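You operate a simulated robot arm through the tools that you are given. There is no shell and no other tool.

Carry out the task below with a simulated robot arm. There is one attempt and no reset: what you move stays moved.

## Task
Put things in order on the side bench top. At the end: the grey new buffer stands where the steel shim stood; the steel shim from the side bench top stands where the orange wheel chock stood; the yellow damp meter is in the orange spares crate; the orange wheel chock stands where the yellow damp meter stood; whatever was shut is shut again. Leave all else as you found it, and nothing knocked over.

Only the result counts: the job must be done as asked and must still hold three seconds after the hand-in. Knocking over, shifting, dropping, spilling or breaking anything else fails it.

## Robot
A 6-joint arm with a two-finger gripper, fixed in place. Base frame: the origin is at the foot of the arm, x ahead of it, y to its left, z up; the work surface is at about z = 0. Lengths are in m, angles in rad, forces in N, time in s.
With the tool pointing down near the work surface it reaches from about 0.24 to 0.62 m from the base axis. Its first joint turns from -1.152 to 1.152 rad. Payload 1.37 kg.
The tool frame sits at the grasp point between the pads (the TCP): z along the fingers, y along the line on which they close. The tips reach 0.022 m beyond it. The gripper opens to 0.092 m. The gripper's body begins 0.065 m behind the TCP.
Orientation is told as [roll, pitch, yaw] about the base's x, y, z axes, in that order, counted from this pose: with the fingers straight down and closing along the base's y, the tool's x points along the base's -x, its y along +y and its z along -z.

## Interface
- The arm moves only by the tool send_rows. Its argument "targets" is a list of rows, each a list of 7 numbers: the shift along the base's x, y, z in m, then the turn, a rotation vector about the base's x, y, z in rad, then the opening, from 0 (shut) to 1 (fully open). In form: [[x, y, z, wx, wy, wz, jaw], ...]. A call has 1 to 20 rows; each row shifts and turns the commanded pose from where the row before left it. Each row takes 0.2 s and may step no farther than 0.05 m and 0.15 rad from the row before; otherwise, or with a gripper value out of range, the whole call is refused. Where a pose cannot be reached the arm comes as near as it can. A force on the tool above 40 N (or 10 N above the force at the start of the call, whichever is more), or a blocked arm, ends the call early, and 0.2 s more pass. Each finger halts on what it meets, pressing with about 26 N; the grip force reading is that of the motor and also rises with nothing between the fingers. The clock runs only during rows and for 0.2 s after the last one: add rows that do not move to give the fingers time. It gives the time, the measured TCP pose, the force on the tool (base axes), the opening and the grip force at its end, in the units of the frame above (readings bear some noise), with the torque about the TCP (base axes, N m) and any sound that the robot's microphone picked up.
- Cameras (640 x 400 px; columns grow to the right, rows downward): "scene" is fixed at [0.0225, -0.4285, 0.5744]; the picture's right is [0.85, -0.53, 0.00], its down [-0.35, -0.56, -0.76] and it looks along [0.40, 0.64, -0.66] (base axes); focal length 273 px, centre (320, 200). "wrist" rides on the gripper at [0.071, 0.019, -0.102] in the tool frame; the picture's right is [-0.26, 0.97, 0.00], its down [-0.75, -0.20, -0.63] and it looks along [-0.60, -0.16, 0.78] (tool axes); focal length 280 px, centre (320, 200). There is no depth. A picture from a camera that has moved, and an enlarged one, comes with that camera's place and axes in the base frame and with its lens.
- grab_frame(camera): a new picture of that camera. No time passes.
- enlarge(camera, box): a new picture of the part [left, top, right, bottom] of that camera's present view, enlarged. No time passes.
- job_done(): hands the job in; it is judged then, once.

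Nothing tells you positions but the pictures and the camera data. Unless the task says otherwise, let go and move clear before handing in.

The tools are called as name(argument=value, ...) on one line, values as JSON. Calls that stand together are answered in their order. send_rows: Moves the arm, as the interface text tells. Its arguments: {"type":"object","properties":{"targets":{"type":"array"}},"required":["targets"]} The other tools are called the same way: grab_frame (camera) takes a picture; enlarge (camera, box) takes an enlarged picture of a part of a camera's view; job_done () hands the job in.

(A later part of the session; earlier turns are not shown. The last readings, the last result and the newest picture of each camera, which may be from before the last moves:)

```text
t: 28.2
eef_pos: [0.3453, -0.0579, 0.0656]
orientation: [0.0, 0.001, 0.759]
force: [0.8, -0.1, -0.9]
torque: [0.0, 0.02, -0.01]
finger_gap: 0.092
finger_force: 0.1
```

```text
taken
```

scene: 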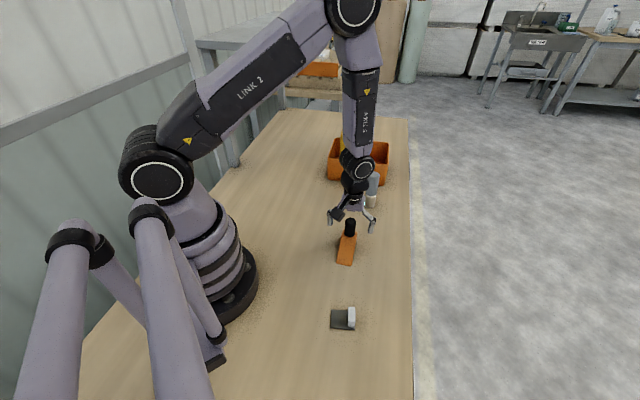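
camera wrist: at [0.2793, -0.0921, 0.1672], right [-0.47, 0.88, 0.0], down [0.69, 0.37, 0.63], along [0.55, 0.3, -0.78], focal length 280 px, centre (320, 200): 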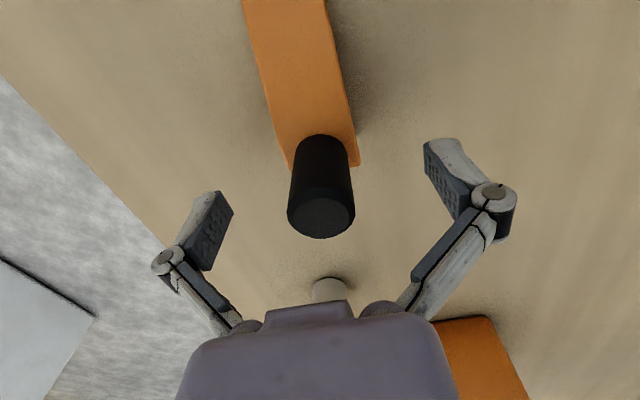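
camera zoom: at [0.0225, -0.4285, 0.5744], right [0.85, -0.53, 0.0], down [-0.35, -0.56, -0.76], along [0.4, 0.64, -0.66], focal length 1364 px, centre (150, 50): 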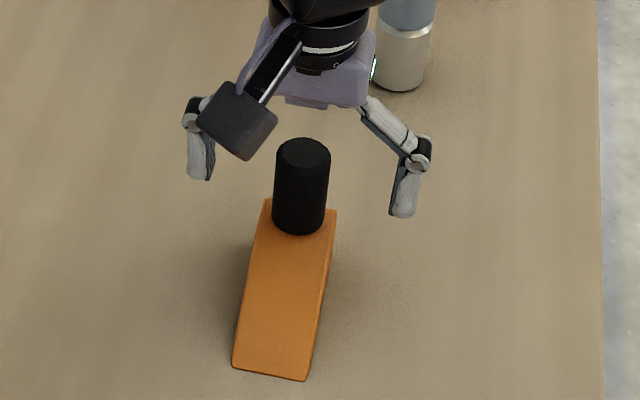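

The call was refused because one step was too long, and nothing moved. The chock stands free between the open fingers, so I'll resend with shorter steps: rise first, then move over the shim.

send_rows(targets=[[0, 0, 0.03, 0, 0, 0, 1], [0, 0, 0.04, 0, 0, 0, 1], [0, 0, 0.04, 0, 0, 0, 1], [0, 0, 0.04, 0, 0, 0, 1], [-0.02, -0.026, 0.03, 0, 0, 0.03, 1], [-0.022, -0.029, 0, 0, 0, 0.03, 1], [-0.022, -0.029, 0, 0, 0, 0.03, 1], [-0.022, -0.029, 0, 0, 0, 0.03, 1], [-0.022, -0.029, 0, 0, 0, 0.03, 1], [-0.022, -0.028, 0, 0, 0, 0.025, 1], [0, 0, 0, 0, 0, 0, 1]])

grab_frame(camera="wrist")

grab_frame(camera="scene")

```text
t: 30.6
eef_pos: [0.2153, -0.2263, 0.2451]
orientation: [0.001, 0.0, 0.933]
force: [0.0, 0.1, 0.4]
torque: [0.02, -0.01, 0.0]
finger_gap: 0.0922
finger_force: 0.1
```

```text
taken
camera wrist: at [0.1562, -0.2725, 0.3476], right [-0.62, 0.78, 0.0], down [0.61, 0.48, 0.63], along [0.49, 0.39, -0.78], focal length 280 px, centre (320, 200)
```

wrist: 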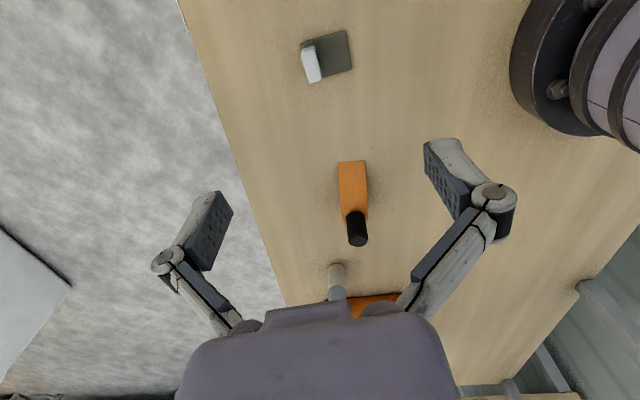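

```text
taken
```

scene: 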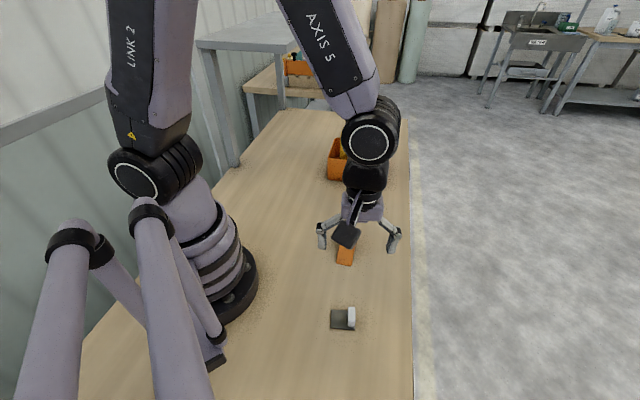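

enlarge(camera="wrist", box=[280, 20, 376, 80])

enlarge(camera="wrist", box=[280, 40, 376, 100])

enlarge(camera="scene", box=[312, 295, 376, 335])

```text
6.67 times, centred on (328, 50) of wrist
camera zoom: at [0.1562, -0.2725, 0.3476], right [-0.62, 0.78, 0.0], down [0.61, 0.48, 0.63], along [0.49, 0.39, -0.78], focal length 1869 px, centre (267, 1200)
```

zoom: 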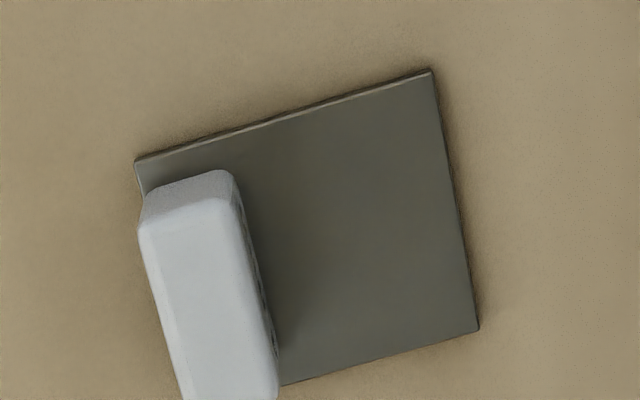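

```text
6.67 times, centred on (328, 70) of wrist
camera zoom: at [0.1562, -0.2725, 0.3476], right [-0.62, 0.78, 0.0], down [0.61, 0.48, 0.63], along [0.49, 0.39, -0.78], focal length 1869 px, centre (267, 1067)
```

zoom: 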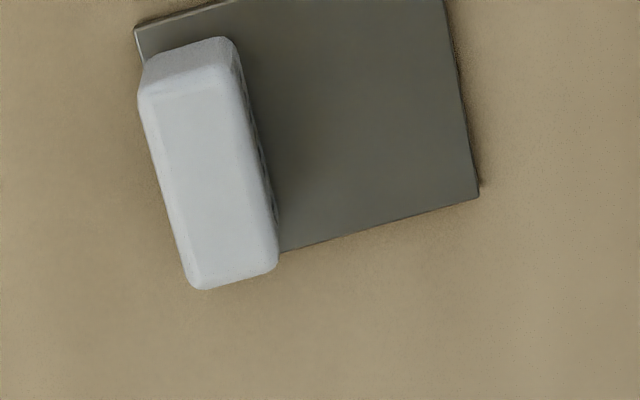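

```text
10.00 times, centred on (344, 315) of scene
camera zoom: at [0.0225, -0.4285, 0.5744], right [0.85, -0.53, 0.0], down [-0.35, -0.56, -0.76], along [0.4, 0.64, -0.66], focal length 2727 px, centre (80, -950)
```

zoom: 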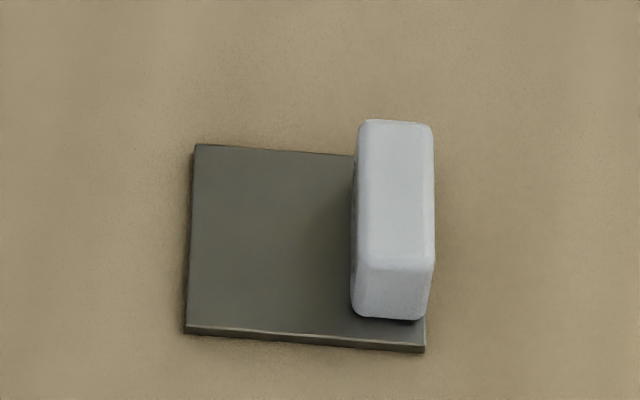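

The shim plate centre is (0.208, -0.222), and its grey block centre is (0.221, -0.233) with the top at about 0.029. The finger tips seem to drop lower as they close, so I'll probe a free patch of bench with nearly closed fingers to learn the true tip depth before gripping near the plate.

send_rows(targets=[[0.005, 0.036, -0.02, 0, 0, 0, 0.8], [0.005, 0.036, -0.02, 0, 0, 0, 0.6], [0, 0, -0.03, 0, 0, 0, 0.4], [0, 0, -0.03, 0, 0, 0, 0.2], [0, 0, -0.03, 0, 0, 0, 0.17], [0, 0, -0.03, 0, 0, 0, 0.17], [0, 0, -0.02, 0, 0, 0, 0.17], [0, 0, 0, 0, 0, 0, 0.17]])

enlarge(camera="scene", box=[300, 230, 396, 290])

grab_frame(camera="wrist")

```text
t: 32.4
eef_pos: [0.2246, -0.1552, 0.0646]
orientation: [0.002, 0.001, 0.934]
force: [-0.3, -0.5, -0.1]
torque: [0.02, -0.01, -0.03]
finger_gap: 0.0155
finger_force: 0.0
```

```text
6.67 times, centred on (348, 260) of scene
camera zoom: at [0.0225, -0.4285, 0.5744], right [0.85, -0.53, 0.0], down [-0.35, -0.56, -0.76], along [0.4, 0.64, -0.66], focal length 1818 px, centre (133, -200)
```

zoom: 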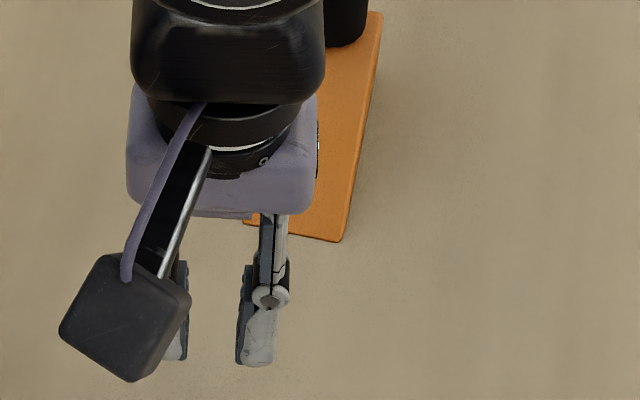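

```text
taken
camera wrist: at [0.1658, -0.2, 0.1668], right [-0.62, 0.78, 0.0], down [0.61, 0.48, 0.63], along [0.49, 0.39, -0.78], focal length 280 px, centre (320, 200)
```

wrist: 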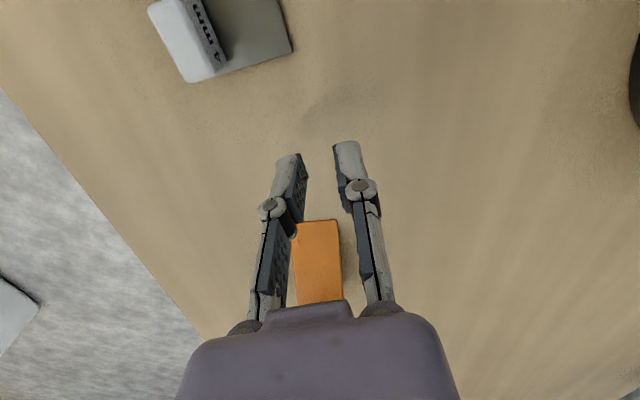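

send_rows(targets=[[0, 0, -0.015, 0, 0, 0, 0.17], [0, 0, -0.008, 0, 0, 0, 0.17], [0, 0, 0, 0, 0, 0, 0.17]])

enlarge(camera="scene", box=[300, 240, 396, 300])

grab_frame(camera="wrist")

```text
t: 33.2
eef_pos: [0.2239, -0.1553, 0.0419]
orientation: [0.001, 0.001, 0.932]
force: [-0.2, -1.0, -0.5]
torque: [0.01, 0.02, -0.01]
finger_gap: 0.0156
finger_force: 0.0
```

```text
6.67 times, centred on (348, 270) of scene
camera zoom: at [0.0225, -0.4285, 0.5744], right [0.85, -0.53, 0.0], down [-0.35, -0.56, -0.76], along [0.4, 0.64, -0.66], focal length 1818 px, centre (133, -267)
```

zoom: 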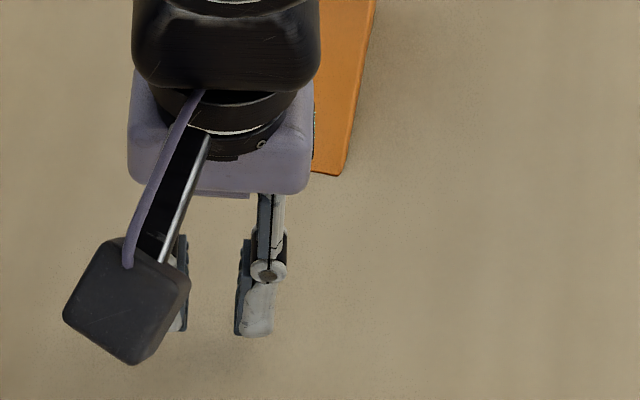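

```text
taken
camera wrist: at [0.166, -0.2004, 0.1441], right [-0.62, 0.78, 0.0], down [0.61, 0.48, 0.63], along [0.49, 0.39, -0.78], focal length 280 px, centre (320, 200)
```

wrist: 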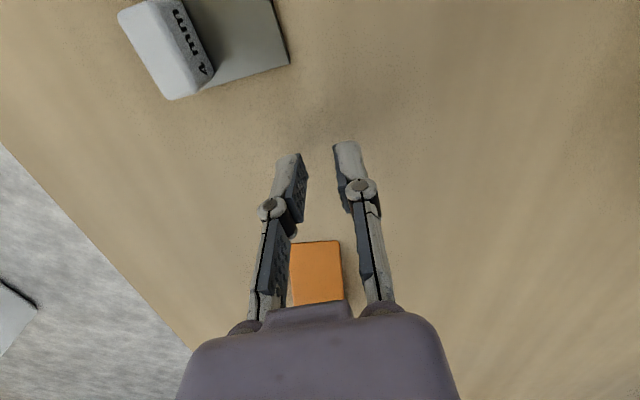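

send_rows(targets=[[0, 0, -0.004, 0, 0, 0, 0.17], [0, 0, 0, 0, 0, 0, 0.17]])

send_rows(targets=[[0, 0, -0.003, 0, 0, 0, 0.17], [0, 0, 0, 0, 0, 0, 0.17]])

```text
t: 33.8
eef_pos: [0.2238, -0.1552, 0.0381]
orientation: [0.001, 0.001, 0.935]
force: [-0.9, 0.1, 0.0]
torque: [0.01, -0.01, 0.0]
finger_gap: 0.0155
finger_force: 0.1
```

```text
t: 34.4
eef_pos: [0.225, -0.154, 0.0347]
orientation: [0.0, 0.0, 0.936]
force: [0.0, -0.4, -0.9]
torque: [0.01, -0.01, 0.0]
finger_gap: 0.0157
finger_force: 0.1
```

send_rows(targets=[[0, 0, -0.003, 0, 0, 0, 0.17], [0, 0, 0, 0, 0, 0, 0.17]])

enlarge(camera="scene", box=[310, 250, 374, 290])

```text
t: 35.0
eef_pos: [0.2247, -0.1562, 0.0319]
orientation: [-0.001, 0.0, 0.933]
force: [0.5, 0.0, 0.4]
torque: [-0.01, -0.02, 0.03]
finger_gap: 0.0156
finger_force: 0.1
```

```text
10.00 times, centred on (342, 270) of scene
camera zoom: at [0.0225, -0.4285, 0.5744], right [0.85, -0.53, 0.0], down [-0.35, -0.56, -0.76], along [0.4, 0.64, -0.66], focal length 2727 px, centre (100, -500)
```

zoom: 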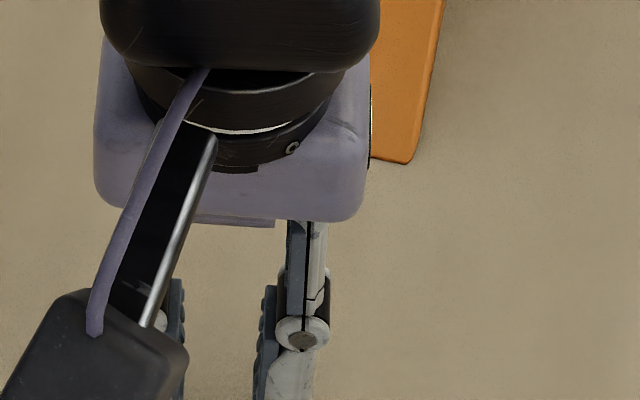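

enlarge(camera="scene", box=[310, 270, 374, 310])

enlarge(camera="wrist", box=[256, 120, 384, 200])

```text
10.00 times, centred on (342, 290) of scene
camera zoom: at [0.0225, -0.4285, 0.5744], right [0.85, -0.53, 0.0], down [-0.35, -0.56, -0.76], along [0.4, 0.64, -0.66], focal length 2727 px, centre (100, -700)
```

zoom: 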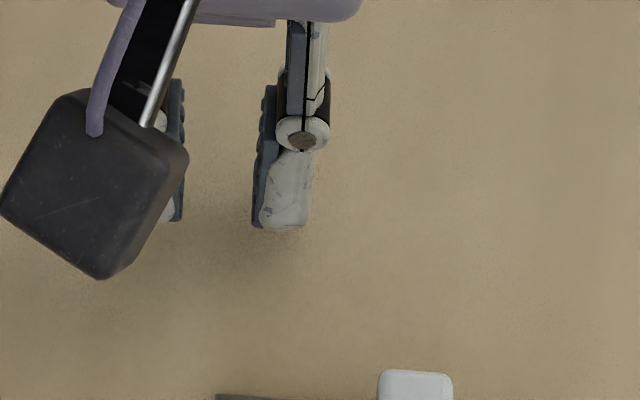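

```text
5.00 times, centred on (320, 160) of wrist
camera zoom: at [0.1663, -0.2008, 0.134], right [-0.62, 0.78, 0.0], down [0.61, 0.48, 0.63], along [0.49, 0.39, -0.78], focal length 1402 px, centre (320, 400)
```

zoom: 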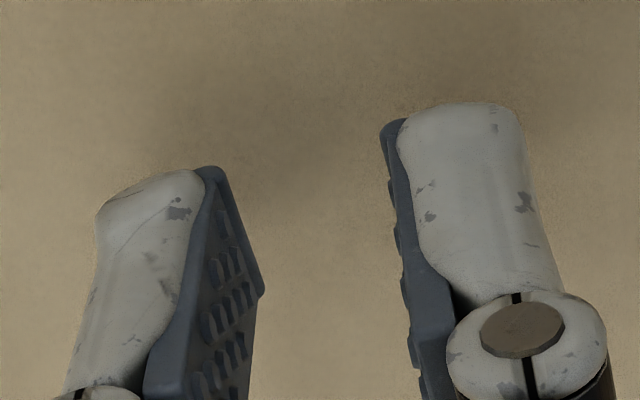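

send_rows(targets=[[0, 0, -0.002, 0, 0, 0, 0.17], [0, 0, 0, 0, 0, 0, 0.17]])

send_rows(targets=[[0, 0, -0.002, 0, 0, 0, 0.17], [0, 0, 0, 0, 0, 0, 0.17]])

```text
t: 35.6
eef_pos: [0.2247, -0.1555, 0.0294]
orientation: [0.0, 0.001, 0.934]
force: [-0.5, 0.1, 0.8]
torque: [0.0, 0.0, 0.06]
finger_gap: 0.0155
finger_force: 0.1
```

```text
t: 36.2
eef_pos: [0.2246, -0.155, 0.0281]
orientation: [0.0, 0.0, 0.933]
force: [0.8, 0.4, -0.9]
torque: [-0.01, 0.01, 0.01]
finger_gap: 0.0153
finger_force: 0.0
```

send_rows(targets=[[0, 0, -0.002, 0, 0, 0, 0.17], [0, 0, 0, 0, 0, 0, 0.17]])

send_rows(targets=[[0, 0, -0.002, 0, 0, 0, 0.17], [0, 0, 0, 0, 0, 0, 0.17]])

enlarge(camera="scene", box=[310, 270, 374, 310])

```text
t: 36.8
eef_pos: [0.2253, -0.1544, 0.024]
orientation: [0.0, -0.001, 0.933]
force: [-0.1, 0.6, -0.2]
torque: [0.03, 0.03, 0.01]
finger_gap: 0.0155
finger_force: 0.0
```

```text
t: 37.4
eef_pos: [0.2257, -0.1559, 0.0235]
orientation: [-0.002, 0.001, 0.933]
force: [-0.1, 0.8, 0.2]
torque: [-0.02, -0.01, -0.01]
finger_gap: 0.0155
finger_force: 0.1
```

```text
10.00 times, centred on (342, 290) of scene
camera zoom: at [0.0225, -0.4285, 0.5744], right [0.85, -0.53, 0.0], down [-0.35, -0.56, -0.76], along [0.4, 0.64, -0.66], focal length 2727 px, centre (100, -700)
```

zoom: 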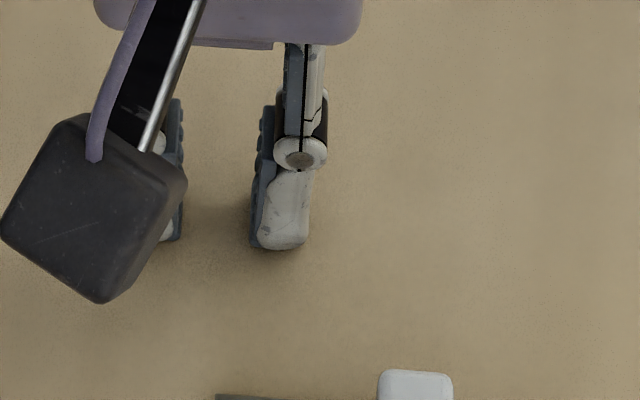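

At TCP z = 0.0236 there is still no contact, so the closed tips do reach 0.022 below the TCP as stated. I'll rise, go over the shim's block, and descend to TCP z of about 0.030, which puts the closed tips at about 0.008, above the 4 mm plate.

send_rows(targets=[[0, 0, 0.03, 0, 0, 0, 0.3], [0, 0, 0.04, 0, 0, 0, 0.5], [-0.0017, -0.0377, 0.01, 0, 0, 0, 0.6], [-0.002, -0.04, 0, 0, 0, 0, 0.6], [0, 0, -0.02, 0, 0, 0, 0.6], [0, 0, -0.02, 0, 0, 0, 0.6], [0, 0, 0, 0, 0, 0, 0.6]])

grab_frame(camera="wrist")

enlarge(camera="scene", box=[304, 285, 384, 335])

```text
t: 39.0
eef_pos: [0.2213, -0.2331, 0.063]
orientation: [-0.002, -0.001, 0.933]
force: [-0.5, 0.3, 0.3]
torque: [0.01, -0.01, 0.02]
finger_gap: 0.0554
finger_force: 0.0
```

```text
taken
camera wrist: at [0.1625, -0.2786, 0.1661], right [-0.62, 0.78, 0.0], down [0.61, 0.48, 0.63], along [0.49, 0.39, -0.78], focal length 280 px, centre (320, 200)
```

wrist: 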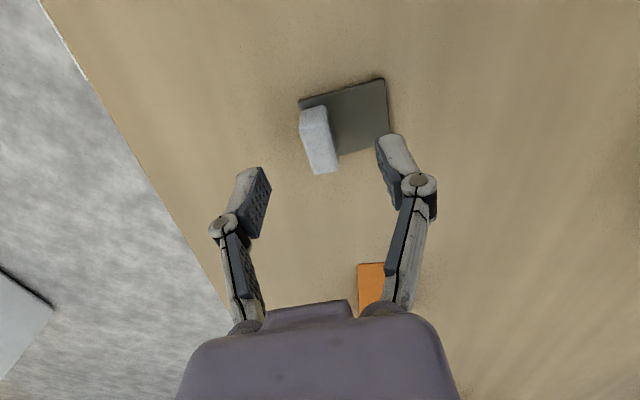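

```text
8.00 times, centred on (344, 310) of scene
camera zoom: at [0.0225, -0.4285, 0.5744], right [0.85, -0.53, 0.0], down [-0.35, -0.56, -0.76], along [0.4, 0.64, -0.66], focal length 2182 px, centre (128, -680)
```

zoom: 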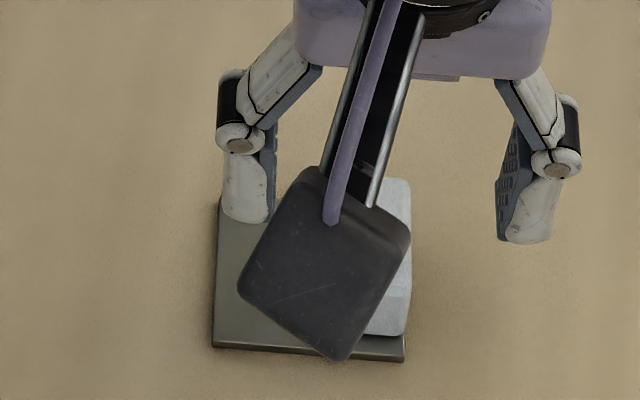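

enlarge(camera="wrist", box=[272, 70, 400, 150])

enlarge(camera="wrist", box=[272, 110, 400, 190])

```text
5.00 times, centred on (336, 110) of wrist
camera zoom: at [0.1625, -0.2786, 0.1661], right [-0.62, 0.78, 0.0], down [0.61, 0.48, 0.63], along [0.49, 0.39, -0.78], focal length 1402 px, centre (240, 650)
```

zoom: 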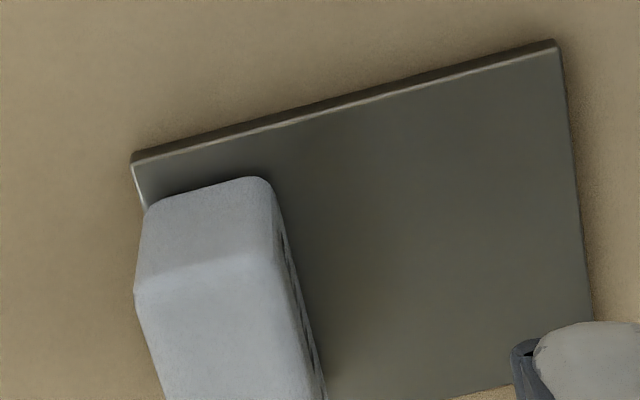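

```text
5.00 times, centred on (336, 150) of wrist
camera zoom: at [0.1625, -0.2786, 0.1661], right [-0.62, 0.78, 0.0], down [0.61, 0.48, 0.63], along [0.49, 0.39, -0.78], focal length 1402 px, centre (240, 450)
```

zoom: 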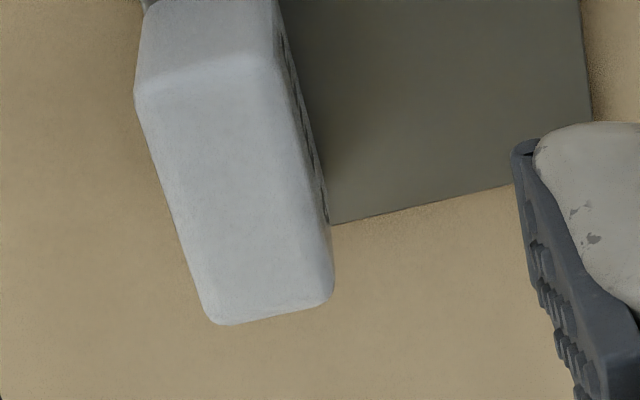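

The block is centred under the gripper, so I'll descend to grip height and close.

send_rows(targets=[[-0.0005, 0, -0.015, 0, 0, 0, 0.6], [0, 0, -0.012, 0, 0, 0, 0.6], [0, 0, -0.005, 0, 0, 0, 0.6], [0, 0, 0, 0, 0, 0, 0.6]])

send_rows(targets=[[0, 0, 0, 0, 0, 0, 0.4], [0, 0, 0, 0, 0, 0, 0.2], [0, 0, 0, 0, 0, 0, 0], [0, 0, 0, 0, 0, 0, 0], [0, 0, 0, 0, 0, 0, 0]])

grab_frame(camera="wrist")

enlarge(camera="scene", box=[304, 290, 384, 340])

```text
t: 40.0
eef_pos: [0.2198, -0.2322, 0.0325]
orientation: [0.0, -0.001, 0.934]
force: [-0.3, -0.4, 0.8]
torque: [0.01, 0.02, -0.01]
finger_gap: 0.0549
finger_force: 0.1
```

```text
t: 41.2
eef_pos: [0.2199, -0.2343, 0.0315]
orientation: [-0.001, 0.001, 0.934]
force: [-0.2, -0.1, 0.7]
torque: [-0.04, -0.02, 0.04]
finger_gap: 0.015
finger_force: 26.1
```

```text
taken
camera wrist: at [0.1617, -0.2784, 0.1344], right [-0.62, 0.78, 0.0], down [0.61, 0.48, 0.63], along [0.49, 0.39, -0.78], focal length 280 px, centre (320, 200)
```

wrist: 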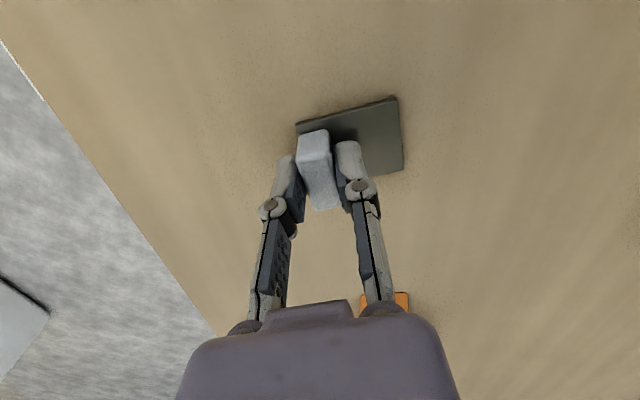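

```text
8.00 times, centred on (344, 315) of scene
camera zoom: at [0.0225, -0.4285, 0.5744], right [0.85, -0.53, 0.0], down [-0.35, -0.56, -0.76], along [0.4, 0.64, -0.66], focal length 2182 px, centre (128, -720)
```

zoom: 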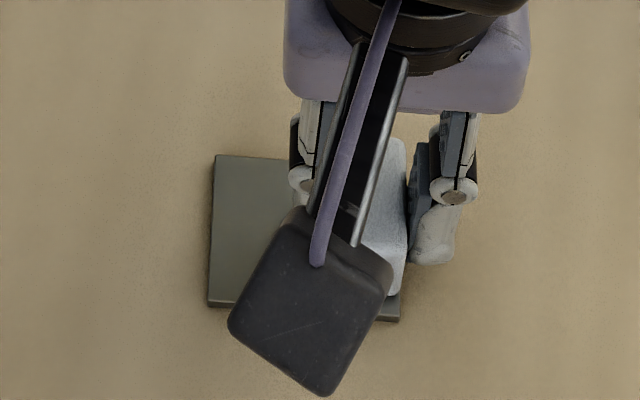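

The block is gripped with a 0.015 gap. I'll lift and check.

send_rows(targets=[[0, 0, 0.01, 0, 0, 0, 0], [0, 0, 0.03, 0, 0, 0, 0], [0, 0, 0.04, 0, 0, 0, 0], [0, 0, 0.05, 0, 0, 0, 0], [0, 0, 0, 0, 0, 0, 0]])

grab_frame(camera="wrist")

grab_frame(camera="scene")

```text
t: 42.4
eef_pos: [0.2202, -0.2329, 0.1621]
orientation: [0.001, 0.002, 0.933]
force: [-0.6, 0.0, 1.2]
torque: [-0.01, 0.03, -0.01]
finger_gap: 0.0
finger_force: 26.5
```

```text
taken
camera wrist: at [0.1616, -0.2783, 0.2643], right [-0.62, 0.78, 0.0], down [0.61, 0.48, 0.63], along [0.49, 0.39, -0.78], focal length 280 px, centre (320, 200)
```

wrist: 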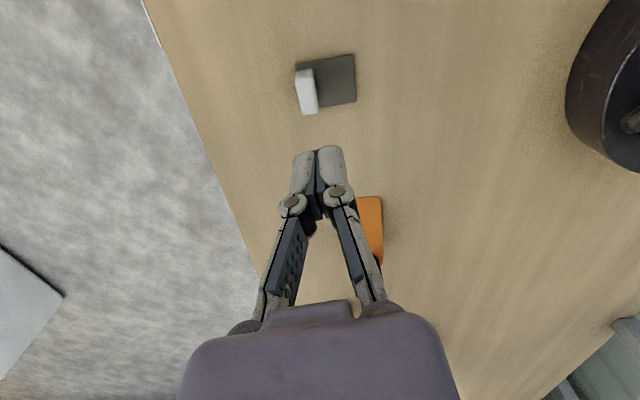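

```text
taken
```

scene: 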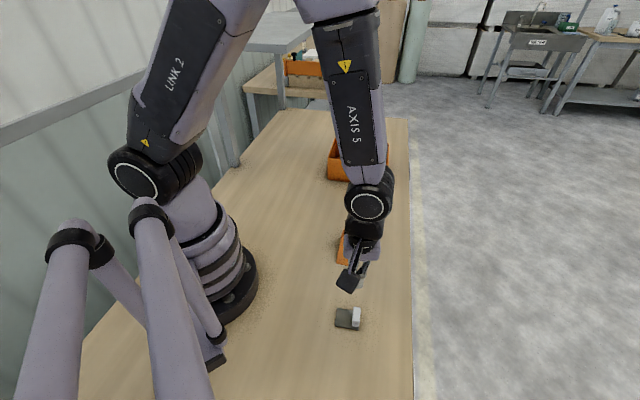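

The fingers came up empty because the shim slipped out. It still lies flat near its place, slightly shifted, so I'll look closely.

enlarge(camera="scene", box=[312, 295, 376, 335])

enlarge(camera="wrist", box=[280, 40, 376, 100])

enlarge(camera="wrist", box=[240, 120, 400, 220])

```text
10.00 times, centred on (344, 315) of scene
camera zoom: at [0.0225, -0.4285, 0.5744], right [0.85, -0.53, 0.0], down [-0.35, -0.56, -0.76], along [0.4, 0.64, -0.66], focal length 2727 px, centre (80, -950)
```

zoom: 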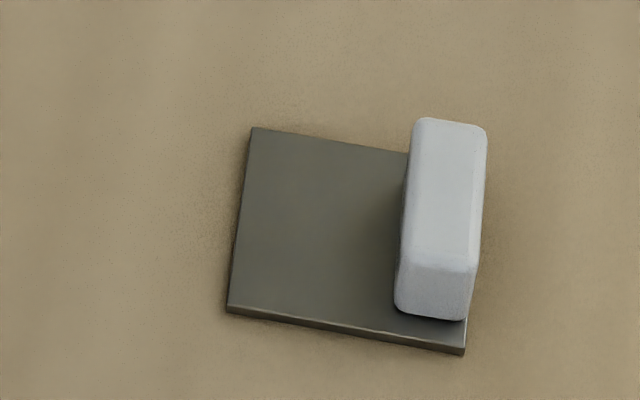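

```text
6.67 times, centred on (328, 70) of wrist
camera zoom: at [0.1616, -0.2783, 0.2643], right [-0.62, 0.78, 0.0], down [0.61, 0.48, 0.63], along [0.49, 0.39, -0.78], focal length 1869 px, centre (267, 1067)
```

zoom: 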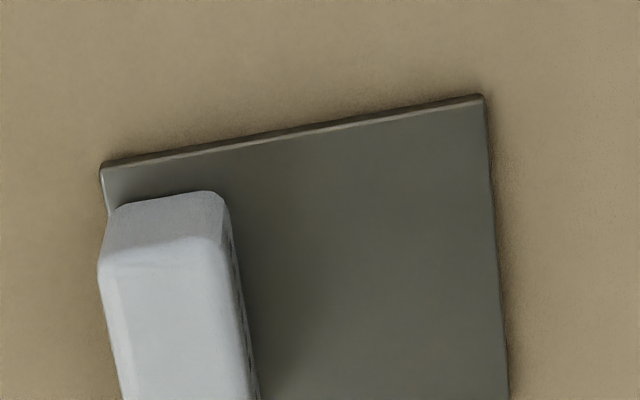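

```text
4.00 times, centred on (320, 170) of wrist
camera zoom: at [0.1616, -0.2783, 0.2643], right [-0.62, 0.78, 0.0], down [0.61, 0.48, 0.63], along [0.49, 0.39, -0.78], focal length 1122 px, centre (320, 320)
```

zoom: 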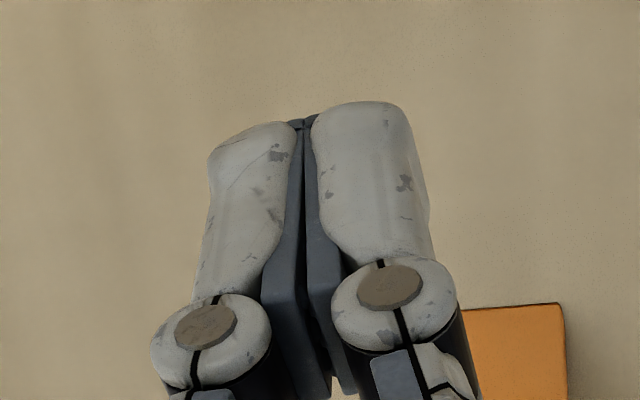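

The shim slipped and shifted about 10 mm; its block is now near (0.2295, -0.239), with the plate yawed about -5° from before. I'll re-grip lower with the angle matched, and lift in small steps while watching the force.

send_rows(targets=[[0.0089, -0.0064, 0, 0, 0, -0.046, 0.3], [0, 0, 0, 0, 0, -0.046, 0.6], [0, 0, -0.03, 0, 0, 0, 0.6], [0, 0, -0.04, 0, 0, 0, 0.6], [0, 0, -0.032, 0, 0, 0, 0.6], [0, 0, 0, 0, 0, 0, 0.6]])

enlarge(camera="wrist", box=[256, 80, 384, 160])

grab_frame(camera="wrist")

```text
t: 43.8
eef_pos: [0.2294, -0.2401, 0.0594]
orientation: [0.0, 0.001, 0.84]
force: [-0.3, -0.1, 0.2]
torque: [0.02, 0.0, -0.01]
finger_gap: 0.0551
finger_force: 0.1
```

```text
5.00 times, centred on (320, 120) of wrist
camera zoom: at [0.1667, -0.2796, 0.1619], right [-0.55, 0.84, 0.0], down [0.65, 0.43, 0.63], along [0.52, 0.34, -0.78], focal length 1402 px, centre (320, 600)
```

zoom: 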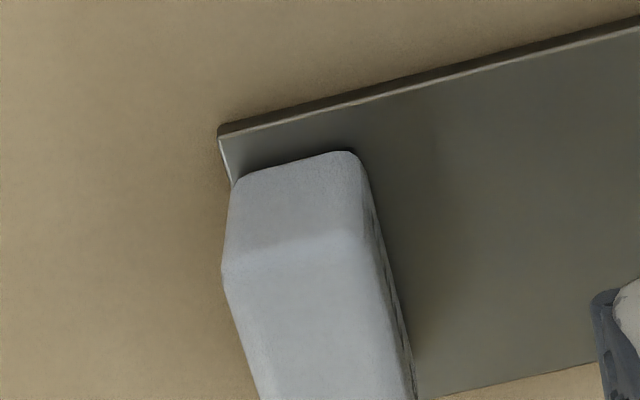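

```text
taken
camera wrist: at [0.1667, -0.2796, 0.1619], right [-0.55, 0.84, 0.0], down [0.65, 0.43, 0.63], along [0.52, 0.34, -0.78], focal length 280 px, centre (320, 200)
```

wrist: 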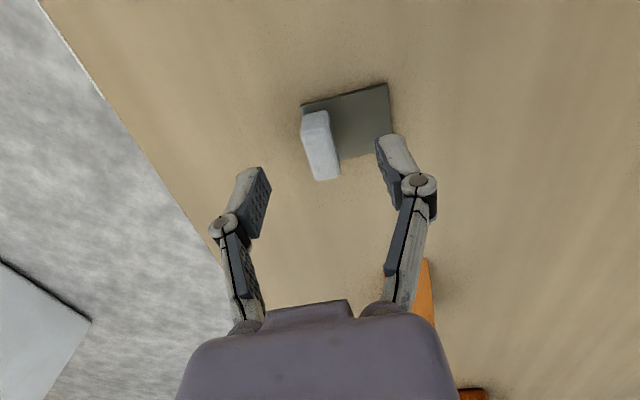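

send_rows(targets=[[0, 0, -0.015, 0, 0, 0, 0.6], [0, 0, -0.012, 0, 0, 0, 0.6], [0, 0, -0.005, 0, 0, 0, 0.6], [0, 0, 0, 0, 0, 0, 0.6]])

send_rows(targets=[[0, 0, 0, 0, 0, 0, 0.4], [0, 0, 0, 0, 0, 0, 0.2], [0, 0, 0, 0, 0, 0, 0], [0, 0, 0, 0, 0, 0, 0], [0, 0, 0, 0, 0, 0, 0]])

enlarge(camera="wrist", box=[240, 80, 400, 180])

enlarge(camera="wrist", box=[240, 130, 400, 230])

enlarge(camera="scene", box=[312, 295, 376, 335])

```text
t: 44.8
eef_pos: [0.2298, -0.2388, 0.0261]
orientation: [0.001, 0.0, 0.839]
force: [0.6, -0.3, 0.3]
torque: [0.04, -0.02, 0.04]
finger_gap: 0.055
finger_force: 0.0
```

```text
t: 46.0
eef_pos: [0.2297, -0.2387, 0.0277]
orientation: [0.0, 0.001, 0.841]
force: [-0.3, 0.7, -0.1]
torque: [-0.01, 0.0, -0.04]
finger_gap: 0.0151
finger_force: 26.1
```

```text
4.00 times, centred on (320, 130) of wrist
camera zoom: at [0.1669, -0.2791, 0.1302], right [-0.55, 0.84, 0.0], down [0.65, 0.43, 0.63], along [0.52, 0.34, -0.78], focal length 1122 px, centre (320, 480)
```

zoom: 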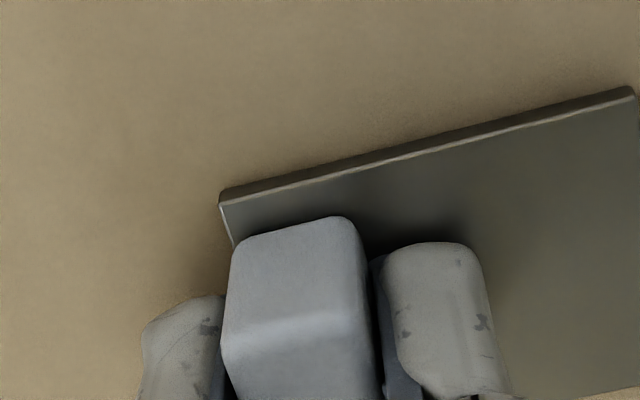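

```text
4.00 times, centred on (320, 180) of wrist
camera zoom: at [0.1669, -0.2791, 0.1302], right [-0.55, 0.84, 0.0], down [0.65, 0.43, 0.63], along [0.52, 0.34, -0.78], focal length 1122 px, centre (320, 280)
```

zoom: 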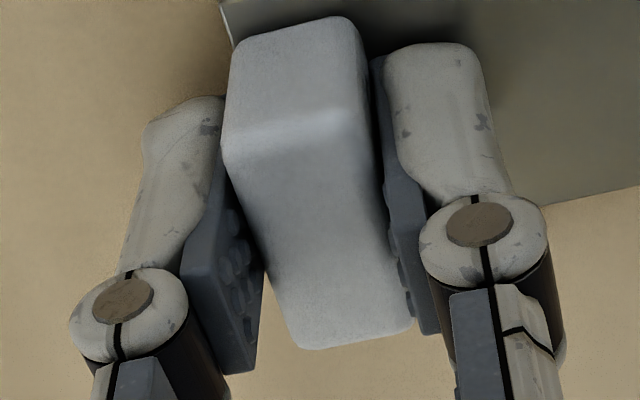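

```text
10.00 times, centred on (344, 315) of scene
camera zoom: at [0.0225, -0.4285, 0.5744], right [0.85, -0.53, 0.0], down [-0.35, -0.56, -0.76], along [0.4, 0.64, -0.66], focal length 2727 px, centre (80, -950)
```

zoom: 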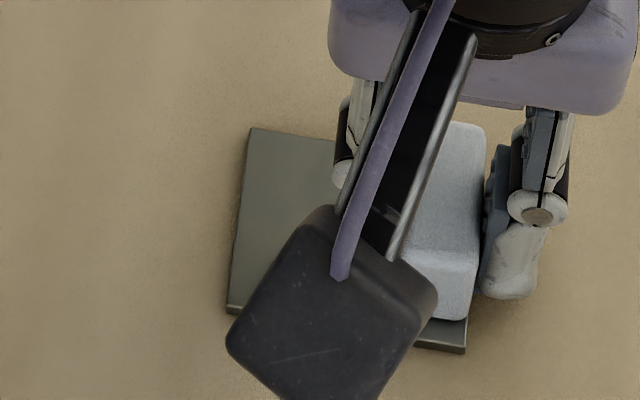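

send_rows(targets=[[0, 0, 0.001, 0, 0, 0, 0], [0, 0, 0.001, 0, 0, 0, 0], [0, 0, 0.001, 0, 0, 0, 0], [0, 0, 0, 0, 0, 0, 0]])

enlarge(camera="scene", box=[312, 295, 376, 335])

```text
t: 47.0
eef_pos: [0.229, -0.2396, 0.0301]
orientation: [-0.001, 0.0, 0.841]
force: [-0.1, 0.1, 0.0]
torque: [-0.02, 0.0, -0.02]
finger_gap: 0.0153
finger_force: 26.3
```

```text
10.00 times, centred on (344, 315) of scene
camera zoom: at [0.0225, -0.4285, 0.5744], right [0.85, -0.53, 0.0], down [-0.35, -0.56, -0.76], along [0.4, 0.64, -0.66], focal length 2727 px, centre (80, -950)
```

zoom: 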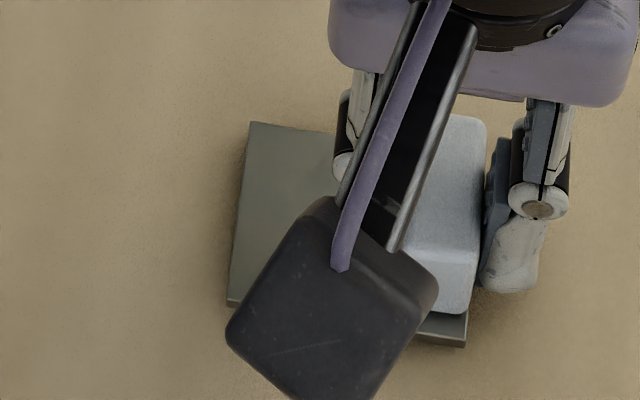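

The shim is rising with the gripper this time. I'll keep lifting slowly.

send_rows(targets=[[0, 0, 0.002, 0, 0, 0, 0], [0, 0, 0.003, 0, 0, 0, 0], [0, 0, 0.004, 0, 0, 0, 0], [0, 0, 0, 0, 0, 0, 0]])

enlarge(camera="scene", box=[312, 295, 376, 335])

enlarge(camera="wrist", box=[240, 80, 400, 180])

```text
t: 48.0
eef_pos: [0.2289, -0.2399, 0.0396]
orientation: [-0.001, 0.001, 0.84]
force: [0.1, -0.6, -0.4]
torque: [-0.01, -0.02, 0.0]
finger_gap: 0.015
finger_force: 26.1
```

```text
10.00 times, centred on (344, 315) of scene
camera zoom: at [0.0225, -0.4285, 0.5744], right [0.85, -0.53, 0.0], down [-0.35, -0.56, -0.76], along [0.4, 0.64, -0.66], focal length 2727 px, centre (80, -950)
```

zoom: 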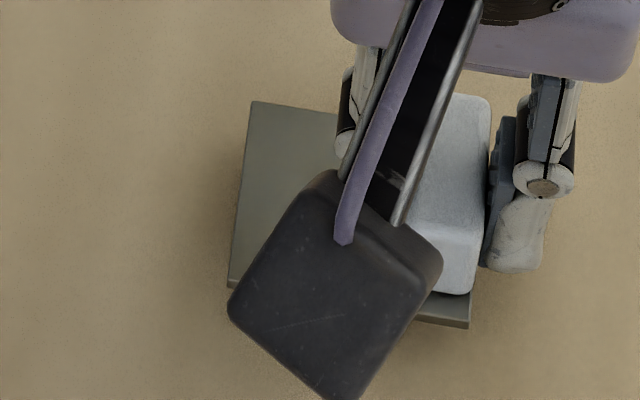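

```text
4.00 times, centred on (320, 130) of wrist
camera zoom: at [0.1667, -0.2791, 0.1422], right [-0.54, 0.84, 0.0], down [0.65, 0.42, 0.63], along [0.52, 0.34, -0.78], focal length 1122 px, centre (320, 480)
```

zoom: 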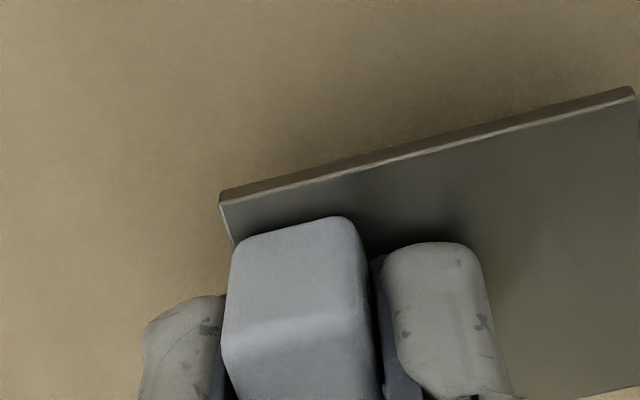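

No slip relative to the fingers. The earlier slip was probably from lifting too fast, so I'll keep lifting gently.

send_rows(targets=[[0, 0, 0.006, 0, 0, 0, 0], [0, 0, 0.01, 0, 0, 0, 0], [0, 0, 0.012, 0, 0, 0, 0], [0, 0, 0.012, 0, 0, 0, 0], [0, 0, 0.012, 0, 0, 0, 0], [0, 0, 0.012, 0, 0, 0, 0], [0, 0, 0.012, 0, 0, 0, 0], [0, 0, 0.012, 0, 0, 0, 0], [0, 0, 0.008, 0, 0, 0, 0], [0, 0, 0.004, 0, 0, 0, 0], [0, 0, 0, 0, 0, 0, 0]])

grab_frame(camera="wrist")

```text
t: 50.4
eef_pos: [0.2282, -0.2387, 0.14]
orientation: [0.001, -0.001, 0.84]
force: [0.2, 0.4, -1.1]
torque: [-0.03, 0.0, 0.05]
finger_gap: 0.0152
finger_force: 26.0
```

```text
taken
camera wrist: at [0.1666, -0.279, 0.2424], right [-0.55, 0.84, 0.0], down [0.65, 0.43, 0.63], along [0.52, 0.34, -0.78], focal length 280 px, centre (320, 200)
```

wrist: 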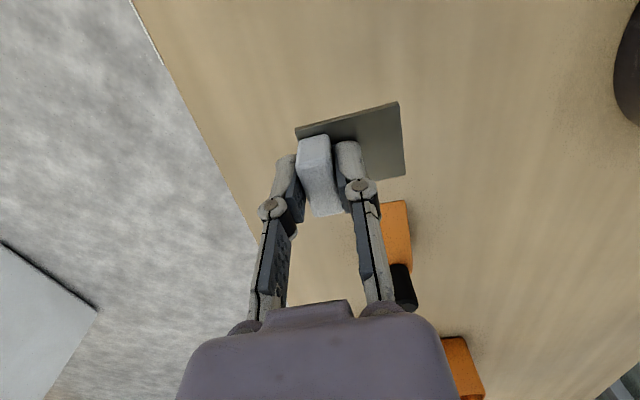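

Held securely. I'll carry it smoothly to the chock's old spot.

send_rows(targets=[[0.003, 0.009, 0, 0, 0, 0, 0], [0.0047, 0.0144, 0, 0, 0, 0, 0], [0.0059, 0.018, 0, 0, 0, 0, 0], [0.0059, 0.018, 0, 0, 0, 0, 0], [0.0059, 0.018, 0, 0, 0, 0, 0], [0.0059, 0.018, 0, 0, 0, 0, 0], [0.0059, 0.018, 0, 0, 0, 0, 0], [0.0059, 0.018, 0, 0, 0, 0, 0], [0.0059, 0.018, 0, 0, 0, 0, 0], [0.0059, 0.018, 0, 0, 0, 0, 0], [0.0059, 0.018, 0, 0, 0, 0, 0], [0.0059, 0.018, 0, 0, 0, 0, 0], [0.0059, 0.018, 0, 0, 0, 0, 0], [0.0059, 0.018, 0, 0, 0, 0, 0], [0.0059, 0.018, 0, 0, 0, 0, 0], [0.0059, 0.018, 0, 0, 0, 0, 0], [0.006, 0.0175, 0, 0, 0, 0, 0], [0.005, 0.0142, 0, 0, 0, 0, 0], [0.003, 0.009, 0, 0, 0, 0, 0], [0, 0, 0, 0, 0, 0, 0]])

grab_frame(camera="wrist")

grab_frame(camera="scene")

```text
t: 54.6
eef_pos: [0.3342, 0.0766, 0.1402]
orientation: [0.0, -0.001, 0.841]
force: [0.0, 0.3, -0.9]
torque: [-0.01, 0.0, 0.0]
finger_gap: 0.0153
finger_force: 26.3
```

```text
taken
camera wrist: at [0.2713, 0.0373, 0.2421], right [-0.55, 0.84, 0.0], down [0.65, 0.43, 0.63], along [0.52, 0.34, -0.78], focal length 280 px, centre (320, 200)
```

wrist: 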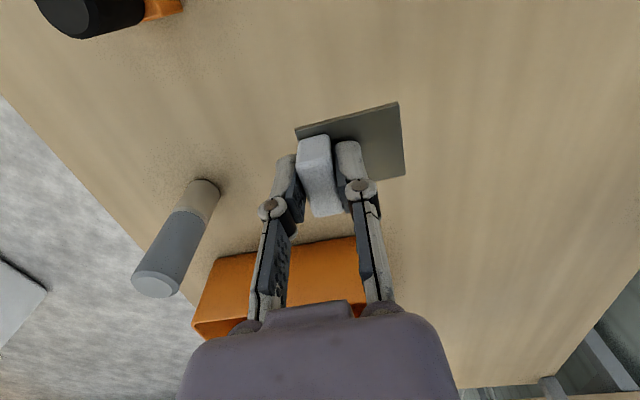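

```text
taken
```

scene: 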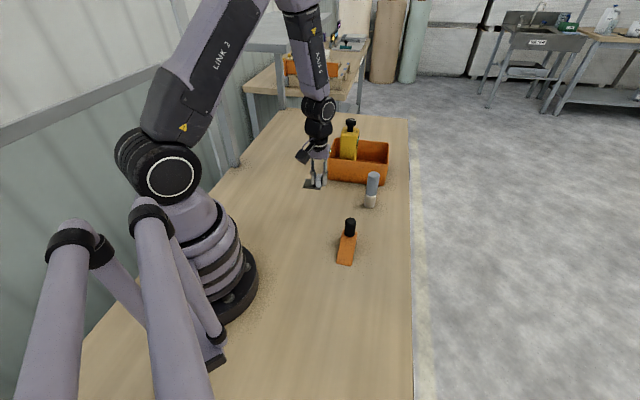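

send_rows(targets=[[0, 0, -0.008, 0, 0, 0, 0], [0, 0, -0.015, 0, 0, 0, 0], [0, 0, -0.015, 0, 0, 0, 0], [0, 0, -0.015, 0, 0, 0, 0], [0, 0, -0.015, 0, 0, 0, 0], [0, 0, -0.015, 0, 0, 0, 0], [0, 0, -0.012, 0, 0, 0, 0], [0, 0, -0.008, 0, 0, 0, 0], [0, 0, -0.004, 0, 0, 0, 0], [0, 0, 0, 0, 0, 0, 0]])

enlarge(camera="scene", box=[270, 170, 366, 230])

grab_frame(camera="wrist")

```text
t: 56.8
eef_pos: [0.3345, 0.0772, 0.0332]
orientation: [0.001, 0.0, 0.842]
force: [0.5, 0.1, -0.6]
torque: [0.02, 0.02, 0.0]
finger_gap: 0.0154
finger_force: 25.9
```

```text
6.67 times, centred on (318, 200) of scene
camera zoom: at [0.0225, -0.4285, 0.5744], right [0.85, -0.53, 0.0], down [-0.35, -0.56, -0.76], along [0.4, 0.64, -0.66], focal length 1818 px, centre (333, 200)
```

zoom: 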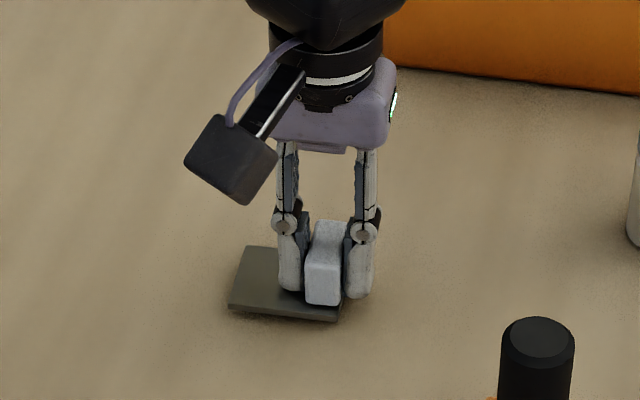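

```text
taken
camera wrist: at [0.2712, 0.0371, 0.1353], right [-0.55, 0.84, 0.0], down [0.65, 0.43, 0.63], along [0.52, 0.34, -0.78], focal length 280 px, centre (320, 200)
```

wrist: 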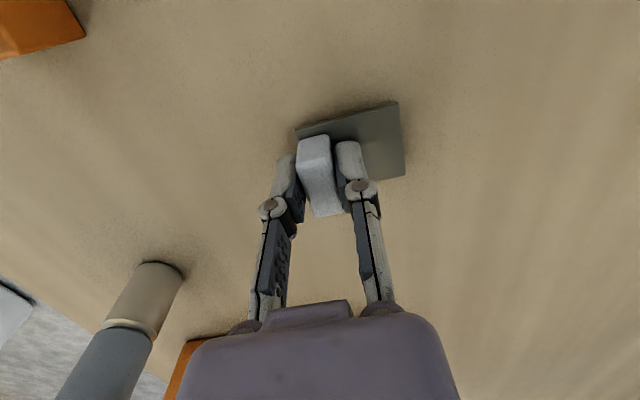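

send_rows(targets=[[0, 0, -0.002, 0, 0, 0, 0], [0, 0, -0.002, 0, 0, 0, 0], [0, 0, -0.001, 0, 0, 0, 0], [0, 0, 0, 0, 0, 0, 0]])

enlarge(camera="scene", box=[270, 170, 366, 230])

```text
t: 57.8
eef_pos: [0.3347, 0.0775, 0.0286]
orientation: [0.001, -0.002, 0.842]
force: [0.6, -0.3, 1.7]
torque: [0.05, 0.08, -0.02]
finger_gap: 0.0149
finger_force: 26.1
```

```text
6.67 times, centred on (318, 200) of scene
camera zoom: at [0.0225, -0.4285, 0.5744], right [0.85, -0.53, 0.0], down [-0.35, -0.56, -0.76], along [0.4, 0.64, -0.66], focal length 1818 px, centre (333, 200)
```

zoom: 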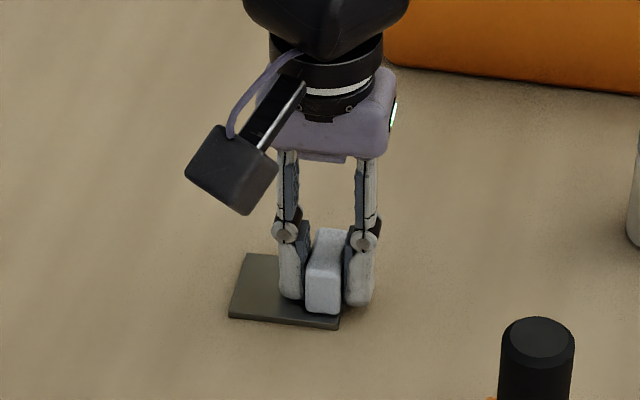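

It's seated on the bench, so I'll open the fingers.

send_rows(targets=[[0, 0, -0.0005, 0, 0, 0, 0], [0, 0, 0, 0, 0, 0, 0.25], [0, 0, 0, 0, 0, 0, 0.4], [0, 0, 0, 0, 0, 0, 0.6], [0, 0, 0, 0, 0, 0, 0.6]])

enlarge(camera="scene", box=[270, 170, 366, 230])

```text
t: 59.0
eef_pos: [0.3352, 0.0773, 0.0267]
orientation: [0.001, 0.0, 0.841]
force: [0.1, -0.6, 0.2]
torque: [0.02, -0.03, 0.04]
finger_gap: 0.0551
finger_force: 0.0
```

```text
6.67 times, centred on (318, 200) of scene
camera zoom: at [0.0225, -0.4285, 0.5744], right [0.85, -0.53, 0.0], down [-0.35, -0.56, -0.76], along [0.4, 0.64, -0.66], focal length 1818 px, centre (333, 200)
```

zoom: 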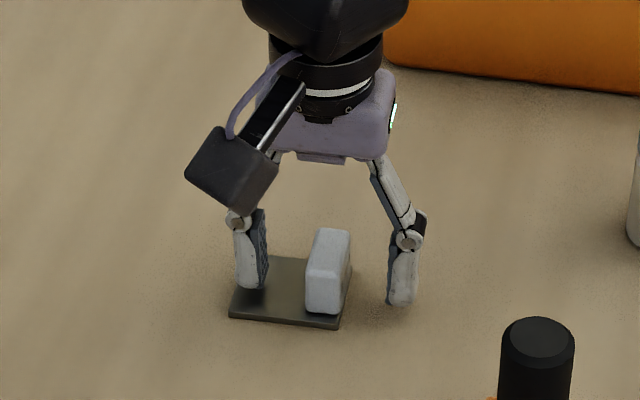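

The shim stands free at the chock's old spot. I'll rise and head over the buffer.

send_rows(targets=[[0, 0, 0.015, 0, 0, 0, 0.6], [0, 0, 0.03, 0, 0, 0, 0.6], [0, 0, 0.04, 0, 0, 0, 0.8], [0, 0, 0.045, 0, 0, 0, 1], [0, 0, 0.045, 0, 0, 0, 1], [0, 0, 0.045, 0, 0, 0, 1], [0.04, -0.0105, 0, 0, 0, 0, 1], [0.04, -0.0105, 0, 0, 0, 0, 1], [0.04, -0.0105, 0, 0, 0, 0, 1], [0.0406, -0.0107, 0, 0, 0, 0, 1], [0, 0, 0, 0, 0, 0, 1]])

grab_frame(camera="wrist")

grab_frame(camera="scene")

enlarge(camera="scene", box=[280, 160, 408, 240])

```text
t: 61.4
eef_pos: [0.4956, 0.033, 0.248]
orientation: [0.0, 0.0, 0.841]
force: [-0.9, 0.2, 0.4]
torque: [-0.01, 0.02, -0.03]
finger_gap: 0.0917
finger_force: 0.1
```

```text
taken
camera wrist: at [0.4331, -0.0055, 0.3497], right [-0.55, 0.84, 0.0], down [0.65, 0.43, 0.63], along [0.52, 0.34, -0.78], focal length 280 px, centre (320, 200)
```

wrist: 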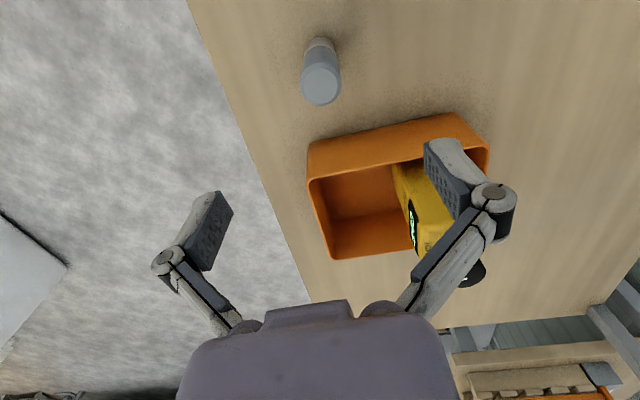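

```text
taken
```

scene: 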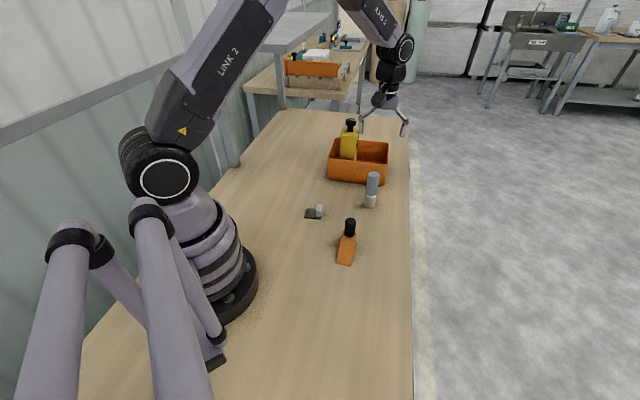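

```text
5.00 times, centred on (344, 200) of scene
camera zoom: at [0.0225, -0.4285, 0.5744], right [0.85, -0.53, 0.0], down [-0.35, -0.56, -0.76], along [0.4, 0.64, -0.66], focal length 1364 px, centre (200, 200)
```

zoom: 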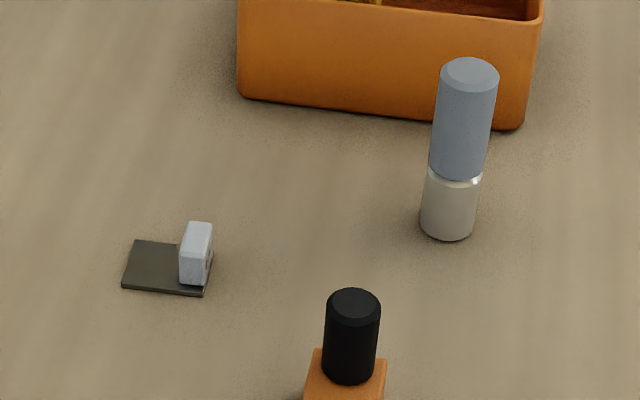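

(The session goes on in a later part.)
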